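You operate a simulated robot arm through the tools that you are given. There is no shell and no other tool. Be economical: measure what you need, move in short steps, check, and stop when the job is done.

You are at the controls of a simulated two-armed robot. One attempt, no reset.

## Task
Lock the end stop at the red mark and butt the red strip against it.

It is judged by the outcome, as a careful person would: the job done as asked, and still so three seconds after it is handed in. It fails if anything else is knocked over, pushed out of place, dropped, spilled or broken.

## Robot
Two 7-joint arms with two-finger grippers on one trunk, hanging from a carriage that runs on a gantry, over the field with the corners [-2.209, 0.984], [-2.21, -0.196], [0.29, -0.196], [0.291, 0.984] (x, y) and turns from -6.248 to 5.742 rad about z. Base frame: it is fixed where the carriage stands at the start and does not move with it; the origin is on the floor, on the carriage's upright axis, x ahead of it, y to its left, z up. Units: m, rad, N and s.
The left shoulder is at the start at [0, 0.236, 1.49], the right one opposite. With the tool pointing down near the work surface each hand reaches from about 0.1 to 0.7 m from the robot's upright axis, wherever it stands, measured 20 degrees to its own side. Places, roughly: end stop [0.5, 0, 0.9]; wing knob [0.5, 0, 0.9]. Payload 3.43 kg a hand.
The tool frame of a hand sits at the grasp point between the pads (the TCP): z along the fingers, y along the line on which they close. The tips reach 0.03 m beyond it. The gripper opens to 0.104 m. The gripper's body begins 0.057 m behind the TCP.
Orientation is told as [roll, pitch, yaw] about the base's x, y, z axes, in that order, counted from this pose: with the fingers straight down and closing along the base's y, the tool's x points along the base's -x, its y along +y and its z along -z.

## Interface
- The arms move only by the tool nudge_tool. It takes "left_moves", "right_moves" or both (then of equal length, played together; a hand with none holds still); each is a list of rows, each a list of 3 entries, a list of its own where there are three numbers: the shift along the tool's x, y, z in m, then the turn, a rotation vector about the tool's x, y, z in rad, then the finger opening in m, from 0 to 0.104. In form: [[[dx, dy, dz], [ax, ay, az], gripper], ...]. A call has 1 to 10 rows; each row is the pose to reach, as a shift and turn from the pose commanded when the call began, along the tool's axes at that moment. Rows are played at 5 a second. More than 0.05 m and 0.15 rad between two rows, or a gripper value outside its range, and nothing of the call is played. Where a pose cannot be reached the arm comes as near as it can. A force on the tool above 40 N (or 10 N above the force at the start of the call, whichever is more), or a blocked arm, ends the call early, and 0.2 s more pass. The fingers move at their own pace (about 0.045 m/s each) and stop on an object; they squeeze with about 27 N. The grip force told is the motor's: it shows also when the fingers shut on nothing. Time passes only in rows, and 0.2 s behind the last, so rows that repeat a pose let the fingers close. The reply holds the time, the measured pose of the TCP, the force on the tool along the base axes, the opening and the grip force, in the units named above and with some noise, with the torque about the TCP (base axes, N m) and any sound that the robot's microphone picked up.
- Cameras (640 x 400 px; columns grow to the right, rows downward): "scene" is now at [0.2568, -0.0038, 1.6004]; the picture's right is [-0.08, -1.00, 0.00], its down [-0.93, 0.08, -0.36] and it looks along [0.36, -0.03, -0.93] (base axes); focal length 229 px, centre (320, 200). "left" rides on the left gripper at [0.067, -0.018, -0.09] in its tool frame; the picture's right is [0.25, 0.97, 0.00], its down [-0.73, 0.19, -0.66] and it looks along [-0.64, 0.17, 0.75] (tool axes); focal length 218 px, centre (320, 200). "right" rides on the right gripper at [0.067, 0.018, -0.09] in its tool frame; the picture's right is [-0.25, 0.97, 0.00], its down [-0.73, -0.19, -0.66] and it looks along [-0.64, -0.17, 0.75] (tool axes); focal length 218 px, centre (320, 200). There is no depth. A picture from a camera that has moved, and an enlarged one, comes with that camera's place and axes in the base frame and with its lens.
- camera(camera): a new picture of that camera. No time passes.
- slide_trunk(by): slides the trunk up (or, below 0, down) by that many m; the arms and the scene camera ride with it, the base frame stays. It gives what a move gives, with no picture.
- steer(legs): drives the robot by 1 to 6 legs, each [ahead, left, turn to the left] in m, m and rad, along the robot's own axes; the way and the turn of a leg run together, so that a leg with both is an arc; at most 1.5 m and 3.142 rad a leg. The arms and the cameras ride along, it lands a little off, and it stops where it bumps. It keeps to its track: a leg is cut to what the track allows. It gives what a move gives.
- head_to(pan, tilt): turns the head with the scene camera to pan (to the left, within 1.501 rad either way) and tilt (down, from -0.506 to 1.204), counted from straight ahead of the robot. It gives what a move gives.
- zoom(camera, box): a new picture of the part [left, top, right, bottom] of that camera's present view, enlarged. No time passes.
- finish_job(): hands the job in; it is judged then, once.

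Go step by step. Nothing tells you exact positions but the pictures and the camera data: compare them with the known pose of the tool, close in by small moves and look again before you grip or let go. The budget is 120 turns and 108 pictures, counting those below and the enlarged ones. Unless the task says otherwise, let go and move clear before handing in, and close with one line.

The tools are called after "Emit:" as name(argument=value, ...) on one line, values as JSON. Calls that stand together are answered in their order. nudge_tool: Moves the arms, as the interface text tells. Its arguments: {"type":"object","properties":{"left_moves":{"type":"array","items":{"type":"array"}},"right_moves":{"type":"array","items":{"type":"array"}}},"required":[]} The other tools are called the same way: slide_trunk (by) slides the trunk up or down; steer (legs) drives the base; head_to (pan, tilt) turns the head that bears the scene camera; camera (camera) takes a picture; zoom (camera, box) takes an enlarged picture of a part of a camera's view; finish_job () hands the job in.

At the start:

```text
time_s: 0.0
left_position: [0.5812, 0.2389, 1.244]
left_tcp_rot: [-0.001, -0.001, -0.001]
left_ft_force: [0.7, 0.6, -0.3]
left_wrist_torque: [0.01, 0.04, -0.03]
left_grip_width: 0.1042
left_grasp_force: 0.1
right_position: [0.5118, -0.1972, 1.2138]
right_tcp_rot: [-0.001, 0.0, 0.0]
right_ft_force: [-0.1, 0.3, 0.3]
right_wrist_torque: [-0.03, 0.01, 0.03]
right_grip_width: 0.1042
right_grasp_force: 0.0
trunk travel left (down, up): [-0.4, 0.24]
robot x, y, heading: [-0.001, 0.0033, -0.002]
head pan, tilt: [-0.082, 1.201]
```

scene: 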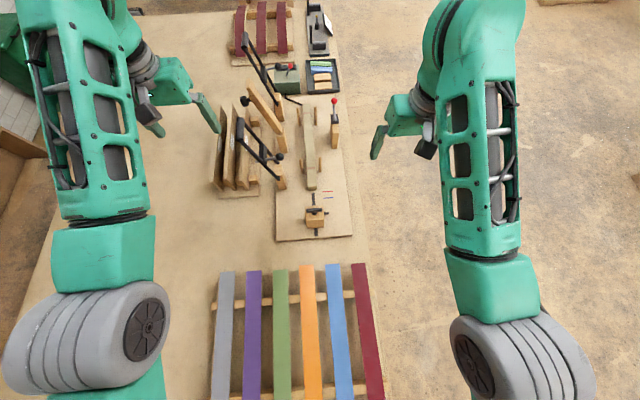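
right: 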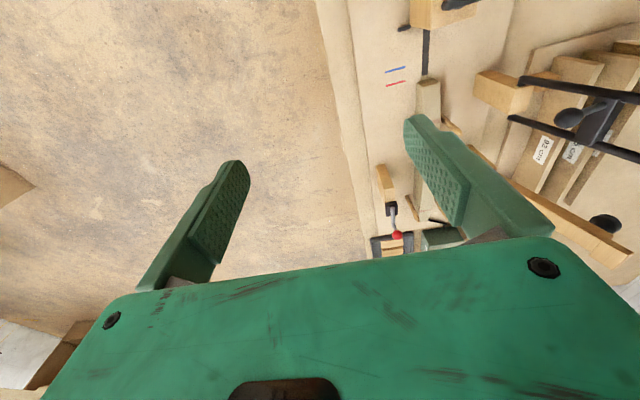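
left: 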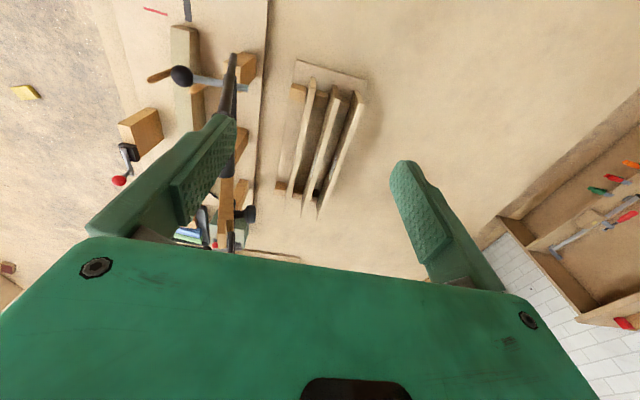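

I see a bench with a fixture board (end stop with wing knob at around x 0.5), colour strips nearest the robot, and a red/maroon strip among them. I'll enlarge the relevant parts.

Emit:
zoom(camera="scene", box=[260, 80, 360, 250])

Emit:
zoom(camera="scene", box=[200, 240, 400, 400])

Emit:
zoom(camera="scene", box=[210, 0, 350, 110])

```text
2.35 times, centred on (310, 165) of scene
camera zoom: at [0.2568, -0.0038, 1.6004], right [-0.08, -1.0, 0.0], down [-0.93, 0.08, -0.36], along [0.36, -0.03, -0.93], focal length 538 px, centre (344, 282)
```

zoom: 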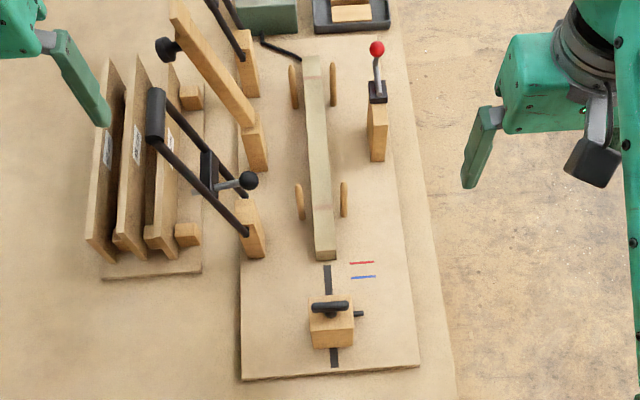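

```text
2.50 times, centred on (300, 320) of scene
camera zoom: at [0.2568, -0.0038, 1.6004], right [-0.08, -1.0, 0.0], down [-0.93, 0.08, -0.36], along [0.36, -0.03, -0.93], focal length 572 px, centre (370, -100)
```

zoom: 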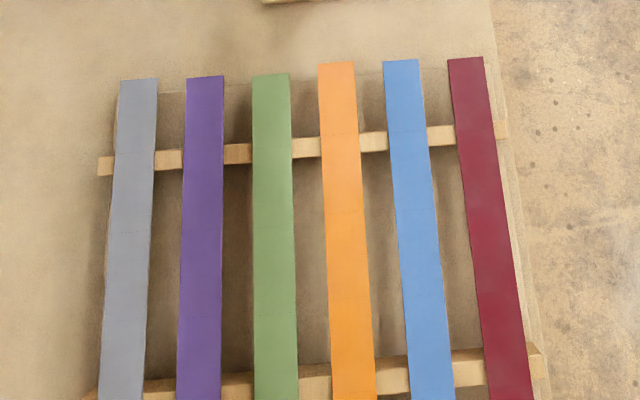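

```text
3.64 times, centred on (280, 55) of scene
camera zoom: at [0.2568, -0.0038, 1.6004], right [-0.08, -1.0, 0.0], down [-0.93, 0.08, -0.36], along [0.36, -0.03, -0.93], focal length 832 px, centre (466, 727)
```

zoom: 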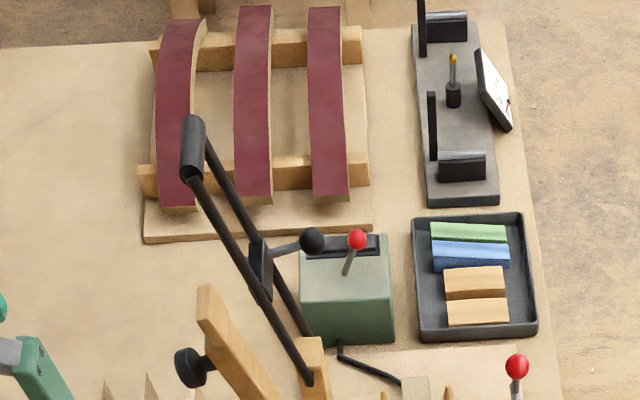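

Red strip's rack runs under the robot, so I'll back off to see all of it.

Emit:
steer(legs=[[-0.5, 0, 0]])

Emit:
camera(camera="scene")

Emit:
camera(camera="right")

Emit:
camera(camera="left")

```text
time_s: 2.9
left_position: [0.0824, 0.24, 1.2455]
left_tcp_rot: [0.001, 0.0, -0.001]
left_ft_force: [-0.2, 0.9, 0.0]
left_wrist_torque: [0.0, 0.0, -0.01]
left_grip_width: 0.1039
left_grasp_force: 0.0
right_position: [0.0128, -0.1983, 1.2114]
right_tcp_rot: [0.001, 0.0, -0.001]
right_ft_force: [-0.3, -0.6, 0.1]
right_wrist_torque: [0.01, -0.02, -0.01]
right_grip_width: 0.1041
right_grasp_force: 0.1
trunk travel left (down, up): [-0.4, 0.24]
robot x, y, heading: [-0.5014, -0.001, -0.003]
head pan, tilt: [-0.082, 1.201]
```

```text
101 pictures are left
camera scene: at [-0.2423, -0.0038, 1.6003], right [-0.08, -1.0, 0.0], down [-0.93, 0.08, -0.36], along [0.36, -0.03, -0.93], focal length 229 px, centre (320, 200)
```

scene: 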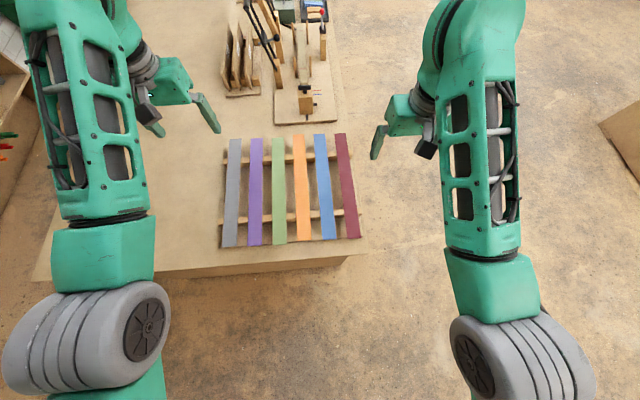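

```text
100 pictures are left
camera right: at [-0.0549, -0.1794, 1.3018], right [0.25, 0.97, 0.0], down [0.73, -0.19, 0.66], along [0.64, -0.17, -0.75], focal length 218 px, centre (320, 200)
```

right: 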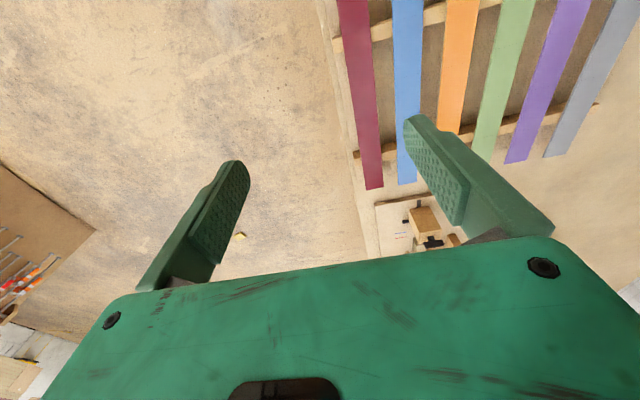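

```text
99 pictures are left
camera left: at [0.0137, 0.2237, 1.3341], right [-0.25, 0.97, 0.0], down [0.73, 0.19, 0.66], along [0.64, 0.17, -0.75], focal length 218 px, centre (320, 200)
```

left: 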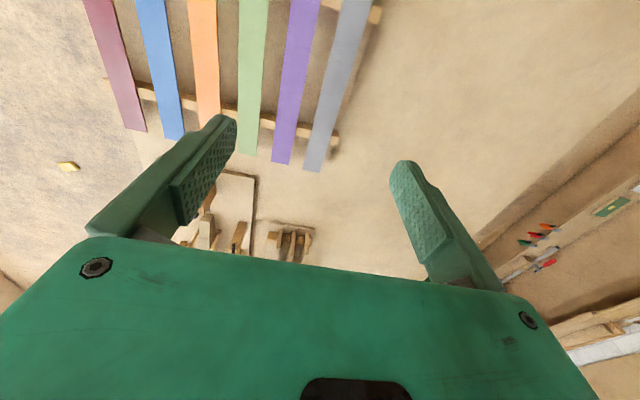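

The red strip is about 0.4 m long along x at y≈-0.12 on two rails. I go back to the fixture and look at the stop and marks closely with the right hand camera.

Emit:
steer(legs=[[0.5, 0, 0]])

Emit:
nudge_tool(right_moves=[[[0.025, 0.035, 0.015], [0, 0, 0], 0.104], [[0.05, 0.07, 0.03], [0, 0, 0], 0.104], [[0.075, 0.105, 0.045], [0, 0, 0], 0.104], [[0.1, 0.14, 0.06], [0, 0, 0], 0.104], [[0.11, 0.15, 0.06], [0, 0, 0], 0.104]])

Emit:
camera(camera="right")

Emit:
zoom(camera="right", box=[260, 40, 460, 180])

```text
time_s: 5.9
left_position: [0.5835, 0.2394, 1.2451]
left_tcp_rot: [0.0, 0.0, 0.0]
left_ft_force: [-0.7, 0.2, -0.3]
left_wrist_torque: [0.01, 0.02, -0.04]
left_grip_width: 0.1042
left_grasp_force: 0.0
right_position: [0.5128, -0.1983, 1.2122]
right_tcp_rot: [0.001, 0.0, 0.001]
right_ft_force: [0.7, -0.5, 0.1]
right_wrist_torque: [0.02, -0.02, 0.04]
right_grip_width: 0.1041
right_grasp_force: 0.0
trunk travel left (down, up): [-0.4, 0.24]
robot x, y, heading: [0.0002, -0.001, -0.001]
head pan, tilt: [-0.082, 1.201]
```

```text
time_s: 7.1
left_position: [0.5821, 0.2386, 1.2455]
left_tcp_rot: [0.0, 0.0, 0.0]
left_ft_force: [-0.5, -0.3, 0.2]
left_wrist_torque: [0.0, 0.0, 0.01]
left_grip_width: 0.1042
left_grasp_force: 0.1
right_position: [0.4032, -0.0457, 1.1503]
right_tcp_rot: [0.001, -0.003, -0.002]
right_ft_force: [0.4, 0.8, -0.5]
right_wrist_torque: [0.02, 0.01, 0.0]
right_grip_width: 0.104
right_grasp_force: 0.1
right hand out of reach, approached as far as the arm can: row 1, 2, 3
trunk travel left (down, up): [-0.4, 0.24]
robot x, y, heading: [0.0003, 0.0008, 0.002]
head pan, tilt: [-0.082, 1.201]
```

```text
98 pictures are left
camera right: at [0.3362, -0.0283, 1.2396], right [0.25, 0.97, 0.0], down [0.73, -0.19, 0.66], along [0.64, -0.17, -0.75], focal length 218 px, centre (320, 200)
```

right: 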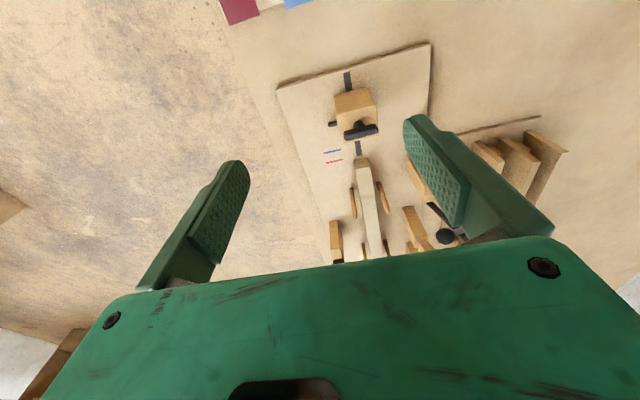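

```text
2.86 times, centred on (360, 110) of right
camera zoom: at [0.3362, -0.0283, 1.2396], right [0.25, 0.97, 0.0], down [0.73, -0.19, 0.66], along [0.64, -0.17, -0.75], focal length 624 px, centre (206, 457)
```

zoom: 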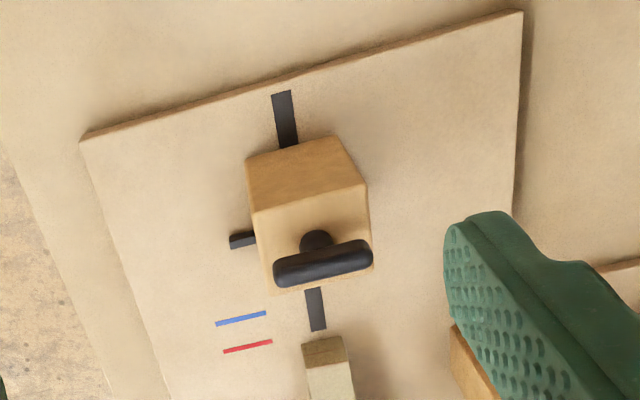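

The stop has a wing knob on top and a side pointer; the marks lie just further out. I go lower for a closer look.

Emit:
nudge_tool(right_moves=[[[0, 0.02, 0.04], [0, 0, 0], 0.104], [[0, 0.04, 0.08], [0, 0, 0], 0.104], [[0, 0.045, 0.12], [0, 0, 0], 0.104]])

Emit:
camera(camera="right")

Emit:
zoom(camera="scene", box=[270, 150, 350, 230])

```text
time_s: 7.9
left_position: [0.5822, 0.2407, 1.2447]
left_tcp_rot: [0.0, -0.001, 0.0]
left_ft_force: [-0.6, 0.2, 0.0]
left_wrist_torque: [-0.02, 0.03, 0.02]
left_grip_width: 0.1039
left_grasp_force: 0.1
right_position: [0.4023, -0.0025, 1.0342]
right_tcp_rot: [0.002, -0.002, 0.0]
right_ft_force: [-0.5, 0.3, 0.8]
right_wrist_torque: [0.01, -0.01, -0.01]
right_grip_width: 0.104
right_grasp_force: 0.0
trunk travel left (down, up): [-0.4, 0.24]
robot x, y, heading: [0.0062, 0.0005, -0.001]
head pan, tilt: [-0.082, 1.201]
```

```text
96 pictures are left
camera right: at [0.3352, 0.0158, 1.1234], right [0.25, 0.97, 0.0], down [0.73, -0.19, 0.66], along [0.64, -0.17, -0.75], focal length 218 px, centre (320, 200)
```

right: 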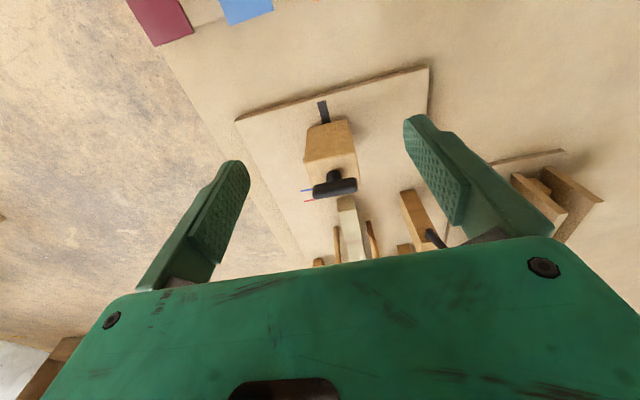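

```text
5.00 times, centred on (310, 190) of scene
camera zoom: at [0.2577, -0.0041, 1.6005], right [-0.08, -1.0, 0.0], down [-0.93, 0.08, -0.36], along [0.36, -0.03, -0.93], focal length 1144 px, centre (370, 250)
```

zoom: 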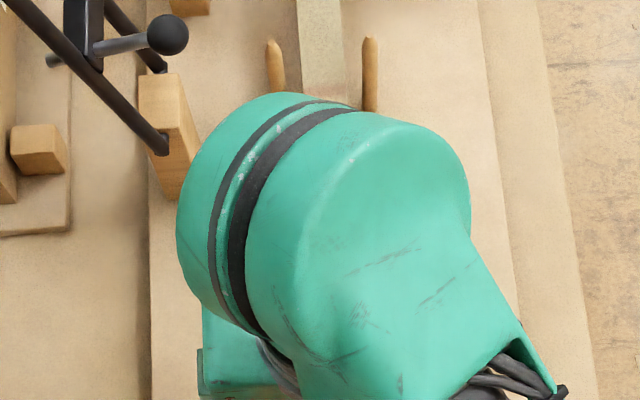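

Emit:
zoom(camera="right", box=[270, 90, 400, 220])

Emit:
zoom(camera="left", box=[90, 0, 290, 130])

```text
3.08 times, centred on (335, 155) of right
camera zoom: at [0.3352, 0.0158, 1.1234], right [0.25, 0.97, 0.0], down [0.73, -0.19, 0.66], along [0.64, -0.17, -0.75], focal length 672 px, centre (274, 338)
```

zoom: 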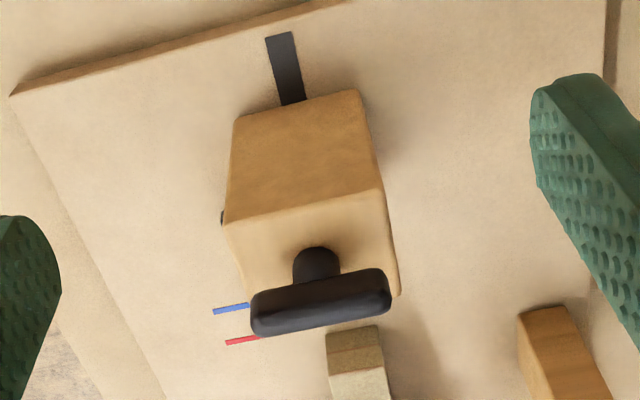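

```text
3.08 times, centred on (190, 65) of left
camera zoom: at [0.5136, 0.2236, 1.3342], right [-0.25, 0.97, 0.0], down [0.73, 0.19, 0.66], along [0.64, 0.17, -0.75], focal length 672 px, centre (720, 615)
```

zoom: 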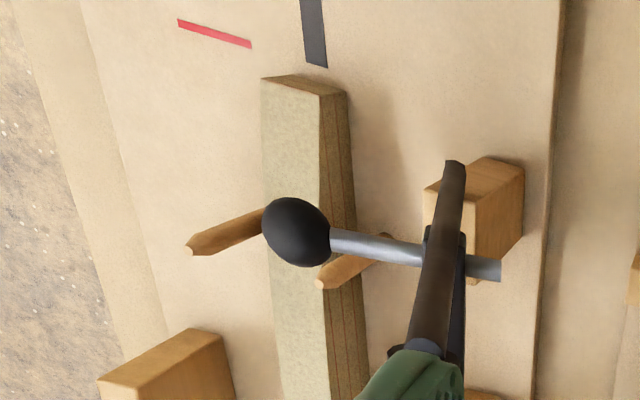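

Emit:
nudge_tool(right_moves=[[[0, -0.04, -0.025], [0, 0, 0], 0.104], [[0, -0.08, -0.05], [0, 0, 0], 0.104], [[0, -0.12, -0.05], [0, 0, 0], 0.104], [[0, -0.16, -0.05], [0, 0, 0], 0.104], [[0, -0.2, -0.05], [0, 0, 0], 0.104]])

Emit:
zoom(camera="scene", box=[290, 175, 350, 235])

Emit:
zoom(camera="scene", box=[250, 70, 360, 200])

```text
time_s: 9.1
left_position: [0.5818, 0.2393, 1.2436]
left_tcp_rot: [0.0, -0.001, -0.001]
left_ft_force: [-0.2, -0.1, 0.6]
left_wrist_torque: [0.01, -0.04, -0.03]
left_grip_width: 0.1039
left_grasp_force: 0.0
right_position: [0.4021, -0.2031, 1.0817]
right_tcp_rot: [0.0, -0.001, 0.0]
right_ft_force: [-0.9, 0.0, 0.0]
right_wrist_torque: [0.01, -0.01, -0.01]
right_grip_width: 0.104
right_grasp_force: 0.1
trunk travel left (down, up): [-0.4, 0.24]
robot x, y, heading: [-0.0014, -0.0041, 0.003]
head pan, tilt: [-0.082, 1.201]
```

```text
6.67 times, centred on (320, 205) of scene
camera zoom: at [0.2578, -0.0043, 1.6004], right [-0.08, -1.0, 0.0], down [-0.93, 0.08, -0.36], along [0.36, -0.03, -0.93], focal length 1525 px, centre (320, 167)
```

zoom: 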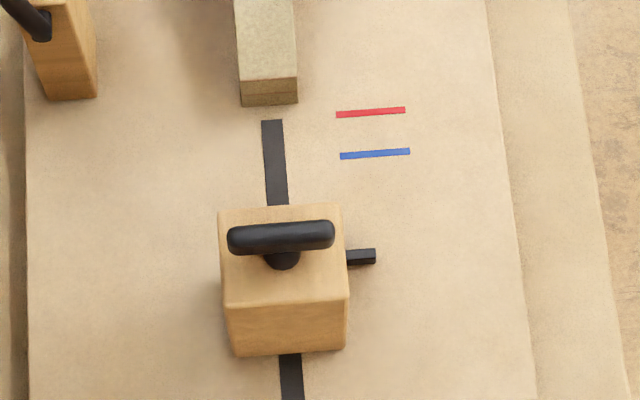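

```text
3.08 times, centred on (305, 135) of scene
camera zoom: at [0.2578, -0.0043, 1.6004], right [-0.08, -1.0, 0.0], down [-0.93, 0.08, -0.36], along [0.36, -0.03, -0.93], focal length 704 px, centre (366, 400)
```

zoom: 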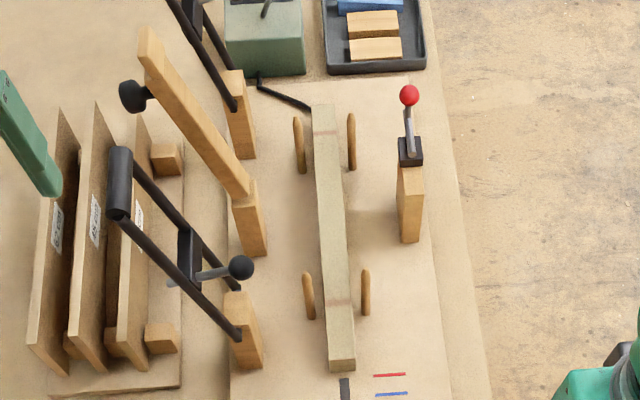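

The stop's front face (with its side pointer flush) is at x≈0.503 and the red mark at x≈0.59; the bed bar begins at x≈0.598. The wing knob sits near (0.481, -0.005, 0.936) with its wing along y. I turn the right hand by -90° to grip across the wing.

Emit:
nudge_tool(right_moves=[[[-0.01, 0.01, 0], [0, 0, 0.15], 0.08], [[-0.02, 0.02, 0], [0, 0, 0.3], 0.06], [[-0.03, 0.04, 0], [0, 0, 0.45], 0.05], [[-0.04, 0.06, 0], [0, 0, 0.6], 0.05], [[-0.05, 0.08, 0], [0, 0, 0.75], 0.05], [[-0.06, 0.1, 0], [0, 0, 0.9], 0.05], [[-0.07, 0.12, 0], [0, 0, 1.05], 0.05], [[-0.079, 0.14, 0], [0, 0, 1.2], 0.05], [[-0.079, 0.17, 0], [0, 0, 1.35], 0.05], [[-0.079, 0.198, 0], [0, 0, 1.5], 0.05]])

Emit:
camera(camera="right")

Emit:
camera(camera="scene")

```text
time_s: 11.3
left_position: [0.5815, 0.2388, 1.2451]
left_tcp_rot: [0.001, -0.001, 0.0]
left_ft_force: [0.9, 0.0, 1.0]
left_wrist_torque: [-0.01, -0.02, 0.01]
left_grip_width: 0.104
left_grasp_force: 0.1
right_position: [0.4963, -0.19, 1.08]
right_tcp_rot: [-0.002, -0.003, -1.069]
right_ft_force: [-0.6, -1.0, 0.1]
right_wrist_torque: [0.01, -0.04, 0.0]
right_grip_width: 0.05
right_grasp_force: 0.1
right hand out of reach, approached as far as the arm can: row 6, 7, 8, 9, 10
trunk travel left (down, up): [-0.4, 0.24]
robot x, y, heading: [0.0036, -0.0003, -0.004]
head pan, tilt: [-0.082, 1.201]
```

```text
90 pictures are left
camera right: at [0.4794, -0.1215, 1.1704], right [0.97, 0.24, 0.0], down [0.18, -0.73, 0.66], along [0.16, -0.64, -0.75], focal length 218 px, centre (320, 200)
```

right: 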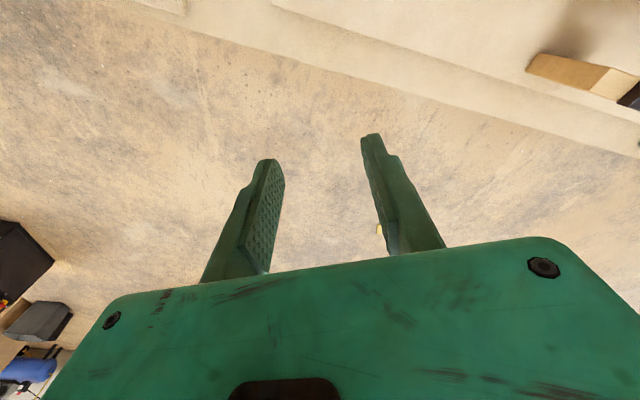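

```text
89 pictures are left
camera scene: at [0.2578, -0.004, 1.6004], right [-0.08, -1.0, 0.0], down [-0.93, 0.08, -0.36], along [0.36, -0.03, -0.93], focal length 229 px, centre (320, 200)
```

scene: 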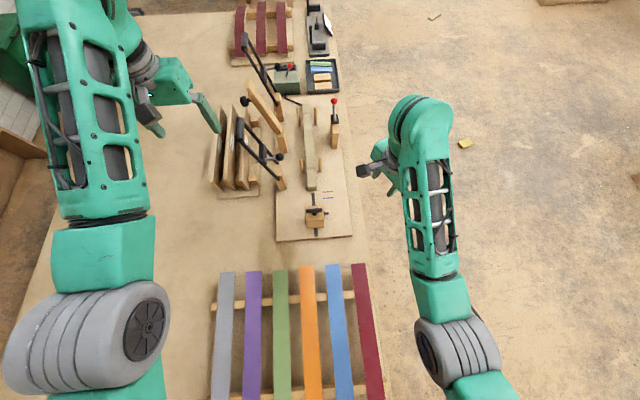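

The yaw stalled at about -1.07, so I'll shift the robot left to put the knob well within the right hand's range and try again.

Emit:
steer(legs=[[0, 0.17, 0]])

Emit:
nudge_tool(right_moves=[[[0, 0, 0], [0, 0, 0.1], 0.05], [[0, 0, 0], [0, 0, 0.2], 0.05], [[0, 0, 0], [0, 0, 0.3], 0.05], [[0, 0, 0], [0, 0, 0.4], 0.05], [[0, 0, 0], [0, 0, 0.5], 0.05]])

```text
time_s: 12.7
left_position: [0.5821, 0.4103, 1.2451]
left_tcp_rot: [0.002, -0.002, 0.0]
left_ft_force: [0.2, -0.2, 0.1]
left_wrist_torque: [0.0, 0.0, -0.02]
left_grip_width: 0.1039
left_grasp_force: 0.1
right_position: [0.4965, -0.0206, 1.0801]
right_tcp_rot: [-0.002, -0.003, -1.07]
right_ft_force: [-0.2, -0.2, -0.2]
right_wrist_torque: [-0.03, 0.01, -0.02]
right_grip_width: 0.05
right_grasp_force: 0.1
trunk travel left (down, up): [-0.4, 0.24]
robot x, y, heading: [0.0018, 0.1715, 0.002]
head pan, tilt: [-0.082, 1.201]
```

```text
time_s: 13.9
left_position: [0.5829, 0.41, 1.2451]
left_tcp_rot: [-0.001, 0.001, -0.001]
left_ft_force: [0.4, -0.6, 0.2]
left_wrist_torque: [0.01, 0.04, 0.0]
left_grip_width: 0.1037
left_grasp_force: 0.1
right_position: [0.4727, -0.1992, 1.0804]
right_tcp_rot: [-0.001, -0.012, -1.44]
right_ft_force: [-0.7, -0.6, -0.7]
right_wrist_torque: [-0.03, -0.03, 0.01]
right_grip_width: 0.05
right_grasp_force: 0.1
right hand out of reach, approached as far as the arm can: row 1, 2, 3, 4, 5
trunk travel left (down, up): [-0.4, 0.24]
robot x, y, heading: [-0.0006, 0.1705, 0.0]
head pan, tilt: [-0.082, 1.201]
```

Emit:
nudge_tool(right_moves=[[[0, 0, 0], [0, 0, 0], 0.05]])

```text
time_s: 14.3
left_position: [0.5811, 0.4103, 1.2431]
left_tcp_rot: [0.0, 0.0, -0.001]
left_ft_force: [-0.1, -0.3, -0.5]
left_wrist_torque: [-0.02, 0.01, 0.0]
left_grip_width: 0.1041
left_grasp_force: 0.0
right_position: [0.4712, -0.1988, 1.0813]
right_tcp_rot: [-0.002, -0.015, -1.44]
right_ft_force: [0.4, 0.0, -1.0]
right_wrist_torque: [0.0, 0.04, 0.04]
right_grip_width: 0.05
right_grasp_force: 0.1
trunk travel left (down, up): [-0.4, 0.24]
robot x, y, heading: [0.0034, 0.1676, 0.002]
head pan, tilt: [-0.082, 1.201]
```

Emit:
nudge_tool(right_moves=[[[0, 0, 0], [0, 0, -0.15], 0.05], [[0, 0, 0], [0, 0, -0.3], 0.05], [[0, 0, 0], [0, 0, -0.45], 0.05], [[0, 0, 0], [0, 0, -0.6], 0.05], [[0, 0, 0], [0, 0, -0.75], 0.05], [[0, 0, 0], [0, 0, -0.9], 0.05], [[0, 0, 0], [0, 0, -1.05], 0.05], [[0, 0, 0], [0, 0, -1.2], 0.05], [[0, 0, 0], [0, 0, -1.35], 0.05], [[0, 0, 0], [0, 0, -1.44], 0.05]])

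Emit:
nudge_tool(right_moves=[[[0, 0.02, 0], [0, 0, -0.15], 0.05], [[0, 0.04, 0], [0, 0, -0.3], 0.05], [[0, 0.06, 0], [0, 0, -0.45], 0.05], [[0, 0.08, 0], [0, 0, -0.6], 0.05], [[0, 0.1, 0], [0, 0, -0.75], 0.05], [[0, 0.12, 0], [0, 0, -0.9], 0.05], [[0, 0.14, 0], [0, 0, -1.05], 0.05], [[0, 0.16, 0], [0, 0, -1.2], 0.05], [[0, 0.18, 0], [0, 0, -1.35], 0.05], [[0, 0.19, 0], [0, 0, -1.5], 0.05]])

```text
time_s: 16.5
left_position: [0.5827, 0.4083, 1.2435]
left_tcp_rot: [-0.002, 0.0, 0.001]
left_ft_force: [0.0, -0.5, 0.2]
left_wrist_torque: [0.0, -0.07, -0.03]
left_grip_width: 0.1039
left_grasp_force: 0.0
right_position: [0.4708, -0.1994, 1.0796]
right_tcp_rot: [-0.013, 0.0, 0.002]
right_ft_force: [-0.3, -0.2, 0.3]
right_wrist_torque: [0.03, -0.01, 0.02]
right_grip_width: 0.05
right_grasp_force: 0.0
trunk travel left (down, up): [-0.4, 0.24]
robot x, y, heading: [-0.0018, 0.1692, -0.003]
head pan, tilt: [-0.082, 1.201]
```

```text
time_s: 18.7
left_position: [0.5824, 0.4096, 1.2447]
left_tcp_rot: [0.0, -0.001, 0.0]
left_ft_force: [0.5, -0.1, -0.6]
left_wrist_torque: [0.01, 0.01, 0.03]
left_grip_width: 0.1041
left_grasp_force: 0.0
right_position: [0.4701, -0.008, 1.0782]
right_tcp_rot: [0.0, 0.013, 1.504]
right_ft_force: [-0.3, -0.4, -0.3]
right_wrist_torque: [-0.02, 0.02, -0.01]
right_grip_width: 0.0499
right_grasp_force: 0.0
trunk travel left (down, up): [-0.4, 0.24]
robot x, y, heading: [-0.0007, 0.1669, 0.001]
head pan, tilt: [-0.082, 1.201]
```

Emit:
nudge_tool(right_moves=[[[0, 0, 0], [0, 0, -0.15], 0.05], [[0, 0, 0], [0, 0, -0.3], 0.05], [[0, 0, 0], [0, 0, -0.45], 0.05], [[0, 0, 0], [0, 0, -0.6], 0.05], [[0, 0, 0], [0, 0, -0.75], 0.05], [[0, 0, 0], [0, 0, -0.9], 0.05], [[0, 0, 0], [0, 0, -1.05], 0.05], [[0, 0, 0], [0, 0, -1.2], 0.05], [[0, 0, 0], [0, 0, -1.35], 0.05], [[0, 0, 0], [0, 0, -1.5], 0.05]])

Emit:
camera(camera="right")

```text
time_s: 20.9
left_position: [0.5818, 0.4097, 1.2432]
left_tcp_rot: [-0.001, -0.001, -0.001]
left_ft_force: [0.3, -0.2, 0.0]
left_wrist_torque: [-0.01, -0.01, 0.0]
left_grip_width: 0.1039
left_grasp_force: 0.1
right_position: [0.4703, -0.0091, 1.0794]
right_tcp_rot: [0.013, 0.002, 3.004]
right_ft_force: [0.1, -0.3, -0.2]
right_wrist_torque: [0.0, 0.02, -0.02]
right_grip_width: 0.0499
right_grasp_force: 0.0
trunk travel left (down, up): [-0.4, 0.24]
robot x, y, heading: [0.001, 0.17, 0.002]
head pan, tilt: [-0.082, 1.201]
```

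```text
88 pictures are left
camera right: at [0.5345, -0.0346, 1.1685], right [-0.38, -0.92, 0.01], down [-0.7, 0.3, 0.65], along [-0.61, 0.24, -0.76], focal length 218 px, centre (320, 200)
```

right: 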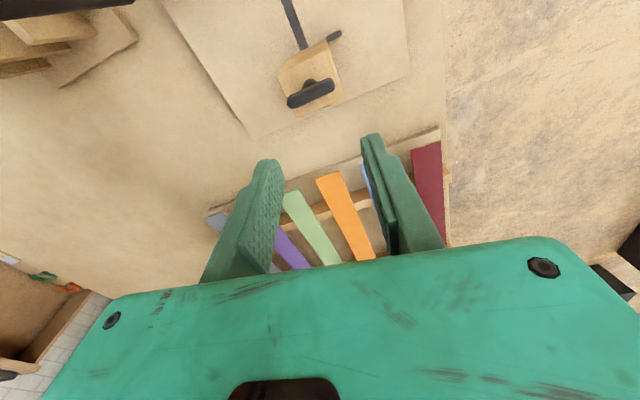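

The hand can turn from about -1.07 to +3.0, so gripping at +1.57 leaves room both ways. Turning back to 1.57 above the knob.

Emit:
nudge_tool(right_moves=[[[0, 0, 0], [0, 0, 0.15], 0.05], [[0, 0, 0], [0, 0, 0.3], 0.05], [[0, 0, 0], [0, 0, 0.45], 0.05], [[0, 0, 0], [0, 0, 0.6], 0.05], [[0, 0, 0], [0, 0, 0.75], 0.05], [[0, 0, 0], [0, 0, 0.9], 0.05], [[0, 0, 0], [0, 0, 1.05], 0.05], [[0, 0, 0], [0, 0, 1.2], 0.05], [[0, 0, 0], [0, 0, 1.35], 0.05], [[0, 0, 0], [0, 0, 1.43], 0.05]])

Emit:
nudge_tool(right_moves=[[[-0.001, 0.005, 0.04], [0, 0, 0], 0.05], [[-0.004, 0.011, 0.06], [0, 0, 0], 0.05]])

Emit:
camera(camera="right")

Emit:
camera(camera="scene")

```text
time_s: 23.1
left_position: [0.582, 0.4099, 1.2454]
left_tcp_rot: [0.0, 0.001, 0.0]
left_ft_force: [0.5, -0.1, -0.3]
left_wrist_torque: [-0.01, -0.01, 0.01]
left_grip_width: 0.1039
left_grasp_force: 0.0
right_position: [0.4707, -0.0094, 1.0769]
right_tcp_rot: [0.003, 0.012, 1.569]
right_ft_force: [0.7, -0.3, -0.4]
right_wrist_torque: [0.01, 0.03, -0.03]
right_grip_width: 0.0499
right_grasp_force: 0.0
trunk travel left (down, up): [-0.4, 0.24]
robot x, y, heading: [-0.0019, 0.1726, 0.005]
head pan, tilt: [-0.082, 1.201]
```

```text
time_s: 23.7
left_position: [0.581, 0.4102, 1.2446]
left_tcp_rot: [0.001, 0.001, -0.001]
left_ft_force: [-0.2, 0.5, 1.0]
left_wrist_torque: [-0.01, 0.0, -0.02]
left_grip_width: 0.1039
left_grasp_force: 0.0
right_position: [0.4578, -0.0051, 1.0178]
right_tcp_rot: [-0.001, 0.014, 1.572]
right_ft_force: [0.6, -0.7, 0.5]
right_wrist_torque: [-0.03, -0.02, 0.05]
right_grip_width: 0.0499
right_grasp_force: 0.0
trunk travel left (down, up): [-0.4, 0.24]
robot x, y, heading: [0.0022, 0.1647, 0.0]
head pan, tilt: [-0.082, 1.201]
```

```text
87 pictures are left
camera right: at [0.4416, -0.0709, 1.1085], right [-0.97, 0.25, 0.0], down [0.19, 0.74, 0.65], along [0.17, 0.63, -0.76], focal length 218 px, centre (320, 200)
```

right: 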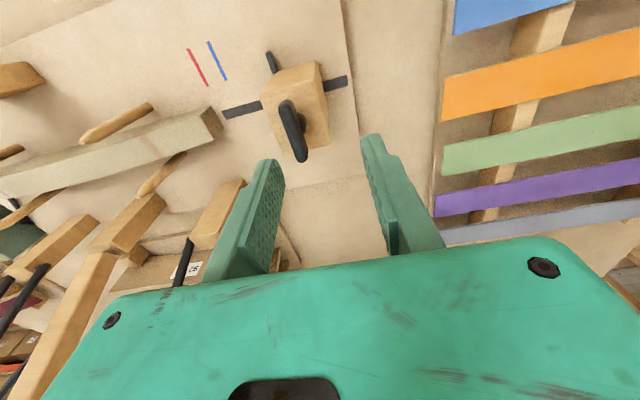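

```text
86 pictures are left
camera scene: at [0.2577, 0.1654, 1.6004], right [-0.08, -1.0, 0.0], down [-0.93, 0.08, -0.36], along [0.36, -0.03, -0.93], focal length 229 px, centre (320, 200)
```

scene: 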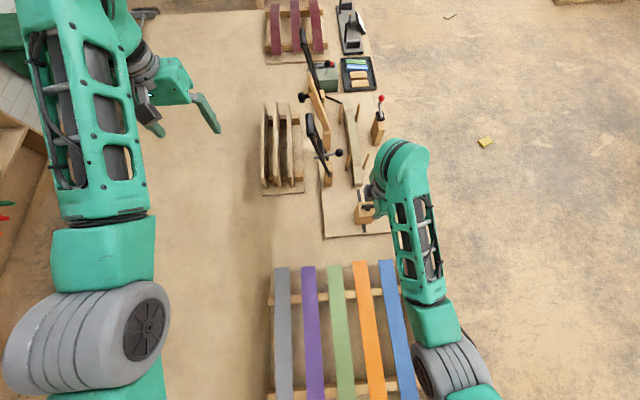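

Emit:
nudge_tool(right_moves=[[[0.001, -0.024, 0], [0, 0, 0], 0.05], [[0.001, -0.024, 0.03], [0, 0, 0], 0.05], [[0.001, -0.024, 0.05], [0, 0, 0], 0.05]])

Emit:
camera(camera="right")

Emit:
zoom(camera="scene", box=[340, 170, 420, 250])

```text
time_s: 24.5
left_position: [0.5825, 0.4092, 1.2435]
left_tcp_rot: [-0.001, 0.0, 0.001]
left_ft_force: [-0.1, -0.7, 0.1]
left_wrist_torque: [0.02, 0.02, -0.04]
left_grip_width: 0.104
left_grasp_force: 0.0
right_position: [0.4826, -0.0086, 0.9686]
right_tcp_rot: [-0.001, 0.014, 1.57]
right_ft_force: [0.4, -0.8, -0.3]
right_wrist_torque: [-0.01, -0.01, -0.02]
right_grip_width: 0.0502
right_grasp_force: 0.1
trunk travel left (down, up): [-0.4, 0.24]
robot x, y, heading: [0.0009, 0.1702, 0.001]
head pan, tilt: [-0.082, 1.201]
```

```text
85 pictures are left
camera right: at [0.4659, -0.0736, 1.059], right [-0.97, 0.25, 0.0], down [0.19, 0.74, 0.65], along [0.17, 0.63, -0.76], focal length 218 px, centre (320, 200)
```

right: 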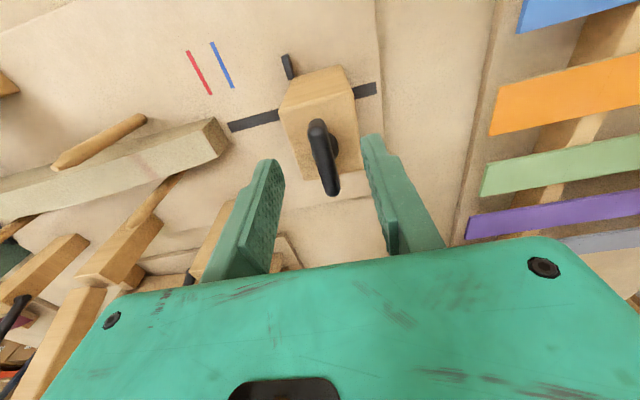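

```text
5.00 times, centred on (380, 210) of scene
camera zoom: at [0.2578, 0.1654, 1.6004], right [-0.08, -1.0, 0.0], down [-0.93, 0.08, -0.36], along [0.36, -0.03, -0.93], focal length 1144 px, centre (20, 150)
```

zoom: 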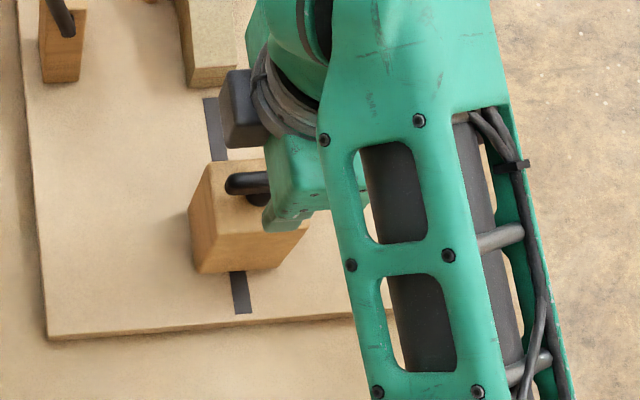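

Fingers straddle the wing and its centre falls on the tool axis. Lower 14 mm and close.

Emit:
nudge_tool(right_moves=[[[0, 0, 0.007], [0, 0, 0], 0.05], [[0, 0, 0.014], [0, 0, 0], 0.05], [[0, 0, 0.014], [0, 0, 0], 0.03], [[0, 0, 0.014], [0, 0, 0], 0.01], [[0, 0, 0.014], [0, 0, 0], 0.005], [[0, 0, 0.014], [0, 0, 0], 0.005]])

Emit:
zoom(camera="right", box=[220, 40, 460, 240])

```text
time_s: 25.9
left_position: [0.5809, 0.4092, 1.2435]
left_tcp_rot: [0.0, 0.002, 0.0]
left_ft_force: [0.5, -1.1, -0.2]
left_wrist_torque: [0.03, 0.0, -0.06]
left_grip_width: 0.104
left_grasp_force: 0.1
right_position: [0.4812, -0.0077, 0.9534]
right_tcp_rot: [0.001, 0.013, 1.571]
right_ft_force: [-17.5, 0.1, 16.3]
right_wrist_torque: [0.13, 0.18, 0.03]
right_grip_width: 0.0106
right_grasp_force: 39.3
trunk travel left (down, up): [-0.4, 0.24]
robot x, y, heading: [0.0042, 0.1686, -0.003]
head pan, tilt: [-0.082, 1.201]
```

```text
2.00 times, centred on (340, 140) of right
camera zoom: at [0.4637, -0.0735, 1.0454], right [-0.97, 0.25, 0.0], down [0.19, 0.74, 0.65], along [0.17, 0.63, -0.76], focal length 436 px, centre (280, 320)
```

zoom: 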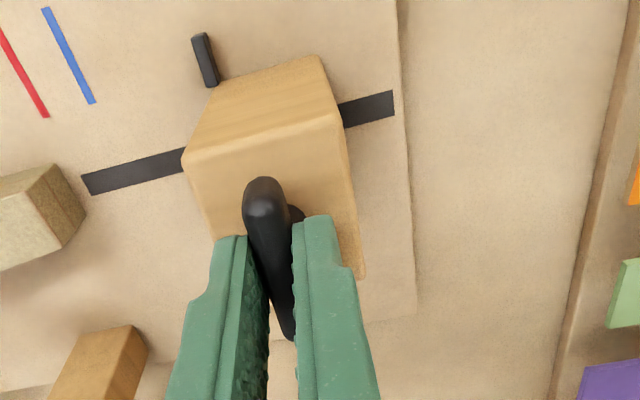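

Wing gripped. I ease the side load and twist counter-clockwise a little to test.

Emit:
nudge_tool(right_moves=[[[0, 0.001, -0.001], [0, 0, 0], 0.005], [[0, 0.0015, -0.001], [0, 0, -0.1], 0.005], [[0, 0.0015, -0.001], [0, 0, -0.2], 0.005], [[0, 0.0015, -0.001], [0, 0, -0.3], 0.005]])

Emit:
zoom(camera="right", box=[220, 40, 460, 240])

```text
time_s: 26.9
left_position: [0.5823, 0.4102, 1.2441]
left_tcp_rot: [-0.001, 0.0, 0.001]
left_ft_force: [-0.3, 0.0, 0.0]
left_wrist_torque: [0.03, -0.04, 0.0]
left_grip_width: 0.1042
left_grasp_force: 0.1
right_position: [0.4817, -0.0083, 0.9546]
right_tcp_rot: [0.006, 0.012, 1.872]
right_ft_force: [-3.2, 2.0, 0.8]
right_wrist_torque: [0.11, -0.16, -0.02]
right_grip_width: 0.0106
right_grasp_force: 44.4
trunk travel left (down, up): [-0.4, 0.24]
robot x, y, heading: [0.0016, 0.1663, -0.0]
head pan, tilt: [-0.082, 1.201]
```

```text
2.00 times, centred on (340, 140) of right
camera zoom: at [0.4848, -0.0753, 1.0456], right [-1.0, -0.05, 0.0], down [-0.03, 0.76, 0.65], along [-0.03, 0.65, -0.76], focal length 436 px, centre (280, 320)
```

zoom: 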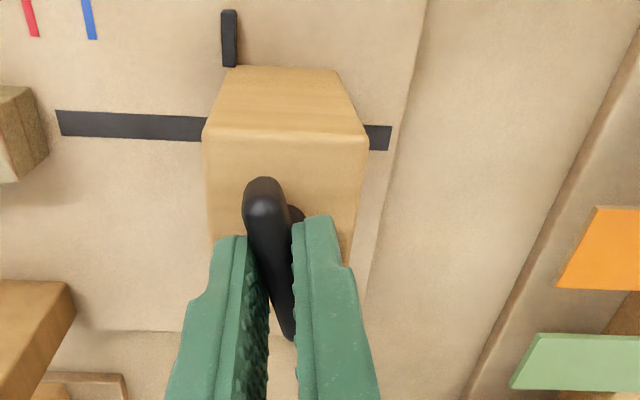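

It turns with little torque, so it may already be loose. I test with a small 8 mm push toward +x.

Emit:
nudge_tool(right_moves=[[[0.0012, -0.0038, 0], [0, 0, 0], 0.005], [[0.0024, -0.0076, 0], [0, 0, 0], 0.005], [[0.0024, -0.0076, 0], [0, 0, 0], 0.005]])

Emit:
zoom(camera="right", box=[220, 40, 460, 240])

```text
time_s: 27.5
left_position: [0.5802, 0.4088, 1.242]
left_tcp_rot: [0.0, 0.003, 0.0]
left_ft_force: [0.7, -0.3, -0.1]
left_wrist_torque: [-0.02, 0.04, 0.0]
left_grip_width: 0.1039
left_grasp_force: 0.1
right_position: [0.4809, -0.0086, 0.9549]
right_tcp_rot: [0.007, 0.005, 1.867]
right_ft_force: [-23.7, -2.0, 15.3]
right_wrist_torque: [-0.26, 0.02, 0.04]
right_grip_width: 0.0107
right_grasp_force: 44.4
trunk travel left (down, up): [-0.4, 0.24]
robot x, y, heading: [-0.0012, 0.1696, -0.0]
head pan, tilt: [-0.082, 1.201]
stopped in row 2 (right hand): the force on the tool passed its limit at 45 N (the readings are from after the stop); the commanded pose is now the measured one
```

```text
2.00 times, centred on (340, 140) of right
camera zoom: at [0.4855, -0.0759, 1.0451], right [-1.0, -0.04, 0.01], down [-0.03, 0.76, 0.65], along [-0.03, 0.65, -0.76], focal length 436 px, centre (280, 320)
```

zoom: 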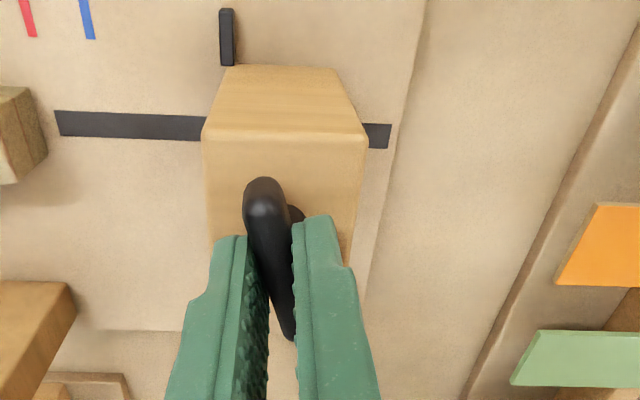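

Still locked. I keep loosening counter-clockwise.

Emit:
nudge_tool(right_moves=[[[0, 0.0005, 0], [0, 0, -0.15], 0.005], [[0, 0.0005, 0], [0, 0, -0.3], 0.005], [[0, 0.0005, 0], [0, 0, -0.45], 0.005], [[0, 0.0005, 0], [0, 0, -0.6], 0.005], [[0, 0.0005, 0], [0, 0, -0.75], 0.005], [[0, 0.0005, 0], [0, 0, -0.9], 0.005], [[0, 0.0005, 0], [0, 0, -1.05], 0.005], [[0, 0.0005, 0], [0, 0, -1.1], 0.005]])

Emit:
zoom(camera="right", box=[220, 40, 460, 240])

```text
time_s: 29.3
left_position: [0.5819, 0.4098, 1.2441]
left_tcp_rot: [-0.001, 0.0, 0.0]
left_ft_force: [0.1, 0.2, 0.4]
left_wrist_torque: [0.03, -0.01, 0.0]
left_grip_width: 0.1039
left_grasp_force: 0.0
right_position: [0.4859, -0.0054, 0.9548]
right_tcp_rot: [0.008, -0.002, 2.973]
right_ft_force: [-0.2, 3.1, -10.9]
right_wrist_torque: [0.2, -0.76, -0.02]
right_grip_width: 0.0106
right_grasp_force: 44.1
trunk travel left (down, up): [-0.4, 0.24]
robot x, y, heading: [-0.0002, 0.1635, 0.006]
head pan, tilt: [-0.082, 1.201]
```

```text
2.00 times, centred on (340, 140) of right
camera zoom: at [0.5489, -0.0334, 1.0447], right [-0.41, -0.91, 0.01], down [-0.68, 0.32, 0.66], along [-0.6, 0.26, -0.75], focal length 436 px, centre (280, 320)
```

zoom: 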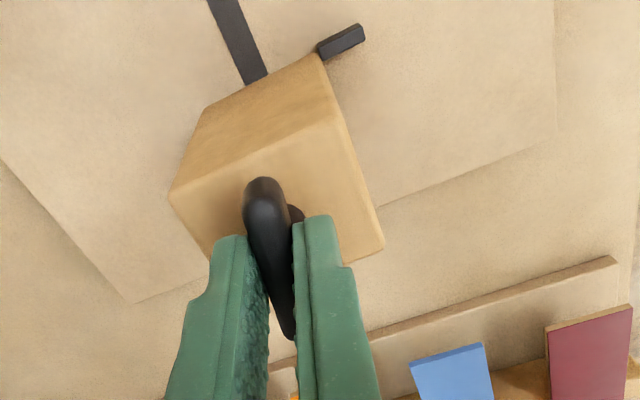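

The hand followed 5 mm in x, so it may be loose. Push 10 mm in +x.

Emit:
nudge_tool(right_moves=[[[0.005, -0.0008, 0], [0, 0, 0], 0.005], [[0.01, -0.0017, 0], [0, 0, 0], 0.005], [[0.01, -0.0017, 0], [0, 0, 0], 0.005]])

Emit:
zoom(camera="right", box=[220, 0, 460, 200])

```text
time_s: 30.1
left_position: [0.5805, 0.41, 1.2456]
left_tcp_rot: [0.002, 0.001, -0.001]
left_ft_force: [-0.3, -0.8, -1.1]
left_wrist_torque: [0.0, 0.01, -0.01]
left_grip_width: 0.1041
left_grasp_force: 0.1
right_position: [0.4957, -0.0067, 0.9546]
right_tcp_rot: [0.009, -0.002, 2.97]
right_ft_force: [0.0, 5.2, -10.2]
right_wrist_torque: [0.45, 0.46, -0.01]
right_grip_width: 0.0105
right_grasp_force: 44.4
trunk travel left (down, up): [-0.4, 0.24]
robot x, y, heading: [0.0018, 0.1711, -0.004]
head pan, tilt: [-0.082, 1.201]
```

```text
2.00 times, centred on (340, 100) of right
camera zoom: at [0.559, -0.0336, 1.0447], right [-0.41, -0.91, 0.01], down [-0.68, 0.32, 0.66], along [-0.6, 0.27, -0.75], focal length 436 px, centre (280, 400)
```

zoom: 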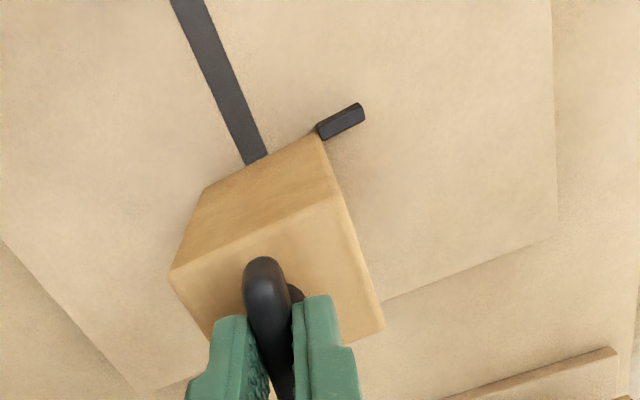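

It slides freely now. I move it on by 55 mm and then compare the pointer with the red mark.

Emit:
nudge_tool(right_moves=[[[0.009, -0.0015, 0.001], [0, 0, 0], 0.005], [[0.018, -0.003, 0.001], [0, 0, 0], 0.005], [[0.027, -0.0046, 0.001], [0, 0, 0], 0.005], [[0.036, -0.0061, 0.001], [0, 0, 0], 0.005], [[0.045, -0.0077, 0.001], [0, 0, 0], 0.005], [[0.0542, -0.0092, 0.001], [0, 0, 0], 0.005]])

Emit:
zoom(camera="right", box=[220, 0, 460, 200])

Emit:
camera(camera="scene")

```text
time_s: 31.5
left_position: [0.5811, 0.412, 1.2456]
left_tcp_rot: [0.002, -0.001, 0.0]
left_ft_force: [-0.2, 0.0, -0.3]
left_wrist_torque: [0.02, -0.02, 0.0]
left_grip_width: 0.1039
left_grasp_force: 0.0
right_position: [0.5515, -0.0063, 0.954]
right_tcp_rot: [0.009, 0.0, 2.969]
right_ft_force: [0.2, 6.8, -3.9]
right_wrist_torque: [0.42, 0.23, -0.01]
right_grip_width: 0.0106
right_grasp_force: 44.2
trunk travel left (down, up): [-0.4, 0.24]
robot x, y, heading: [-0.0, 0.1717, 0.004]
head pan, tilt: [-0.082, 1.201]
```

```text
2.00 times, centred on (340, 100) of right
camera zoom: at [0.6145, -0.0335, 1.0449], right [-0.41, -0.91, 0.01], down [-0.69, 0.32, 0.66], along [-0.6, 0.27, -0.76], focal length 436 px, centre (280, 400)
```

zoom: 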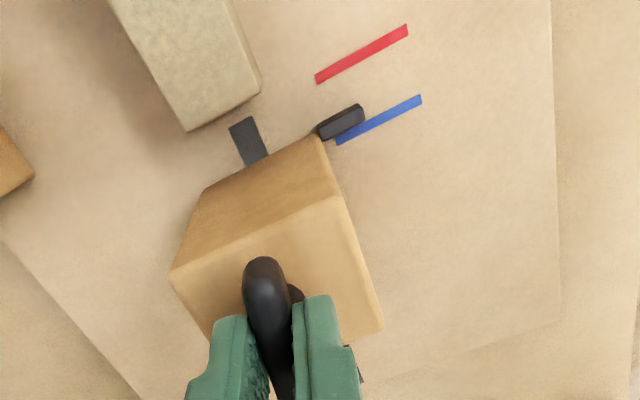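

```text
77 pictures are left
camera scene: at [0.2573, 0.1661, 1.6003], right [-0.08, -1.0, 0.0], down [-0.93, 0.08, -0.36], along [0.36, -0.03, -0.93], focal length 229 px, centre (320, 200)
```

scene: 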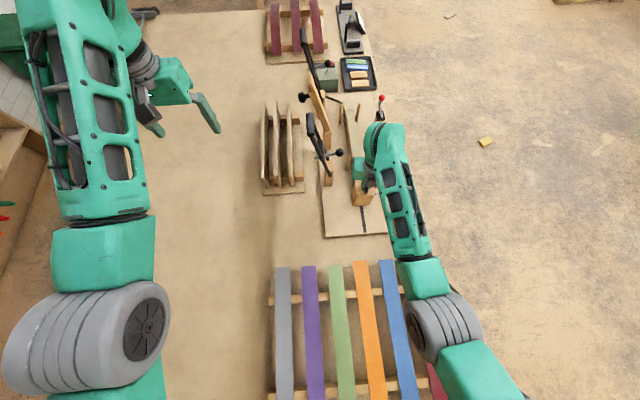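

Pointer (aligned with the stop's face) is just past blue. About 15–20 mm remain; I move 12 mm and look closely.

Emit:
nudge_tool(right_moves=[[[0.006, -0.001, 0], [0, 0, 0], 0.005], [[0.0118, -0.002, 0], [0, 0, 0], 0.005], [[0.0118, -0.002, 0], [0, 0, 0], 0.005]])

Emit:
zoom(camera="right", box=[300, 0, 410, 90])

```text
time_s: 32.3
left_position: [0.5812, 0.4104, 1.2428]
left_tcp_rot: [0.002, 0.0, 0.0]
left_ft_force: [-0.8, 0.8, 0.1]
left_wrist_torque: [-0.01, 0.0, 0.0]
left_grip_width: 0.1039
left_grasp_force: 0.1
right_position: [0.5644, -0.0065, 0.9558]
right_tcp_rot: [0.008, -0.001, 2.97]
right_ft_force: [0.1, 7.6, -0.2]
right_wrist_torque: [0.38, -0.04, 0.0]
right_grip_width: 0.0104
right_grasp_force: 44.5
trunk travel left (down, up): [-0.4, 0.24]
robot x, y, heading: [0.0032, 0.1706, 0.002]
head pan, tilt: [-0.082, 1.201]
```

```text
4.44 times, centred on (355, 45) of right
camera zoom: at [0.6266, -0.0336, 1.0448], right [-0.41, -0.91, 0.01], down [-0.69, 0.32, 0.66], along [-0.6, 0.27, -0.76], focal length 970 px, centre (164, 889)
```

zoom: 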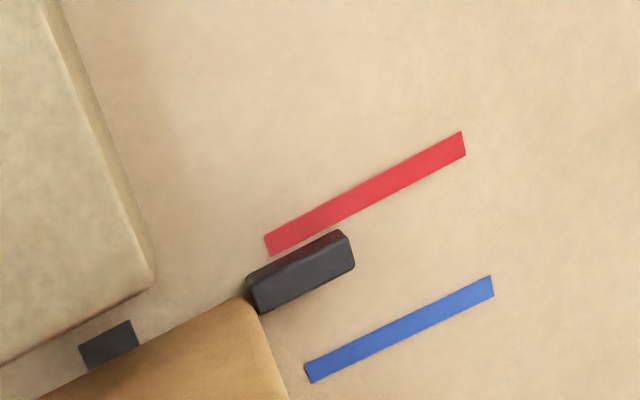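

Emit:
nudge_tool(right_moves=[[[0.003, -0.0005, 0], [0, 0, 0], 0.005], [[0.0059, -0.001, 0], [0, 0, 0], 0.005], [[0.0059, -0.001, 0], [0, 0, 0], 0.005]])

Emit:
zoom(camera="right", box=[300, 0, 410, 90])

```text
time_s: 33.1
left_position: [0.5815, 0.41, 1.2445]
left_tcp_rot: [0.002, 0.0, 0.002]
left_ft_force: [-0.1, 0.4, 0.2]
left_wrist_torque: [0.0, -0.01, -0.01]
left_grip_width: 0.104
left_grasp_force: 0.1
right_position: [0.5689, -0.0062, 0.9549]
right_tcp_rot: [0.008, 0.0, 2.97]
right_ft_force: [-0.7, 8.5, 1.8]
right_wrist_torque: [0.46, 0.31, -0.03]
right_grip_width: 0.0106
right_grasp_force: 44.3
trunk travel left (down, up): [-0.4, 0.24]
robot x, y, heading: [0.0015, 0.1718, 0.001]
head pan, tilt: [-0.082, 1.201]
```

```text
4.44 times, centred on (355, 45) of right
camera zoom: at [0.6326, -0.0336, 1.0449], right [-0.41, -0.91, 0.01], down [-0.69, 0.32, 0.66], along [-0.6, 0.27, -0.76], focal length 970 px, centre (164, 889)
```

zoom: 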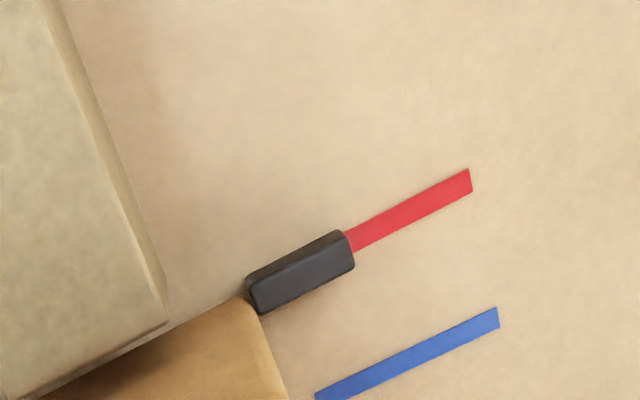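

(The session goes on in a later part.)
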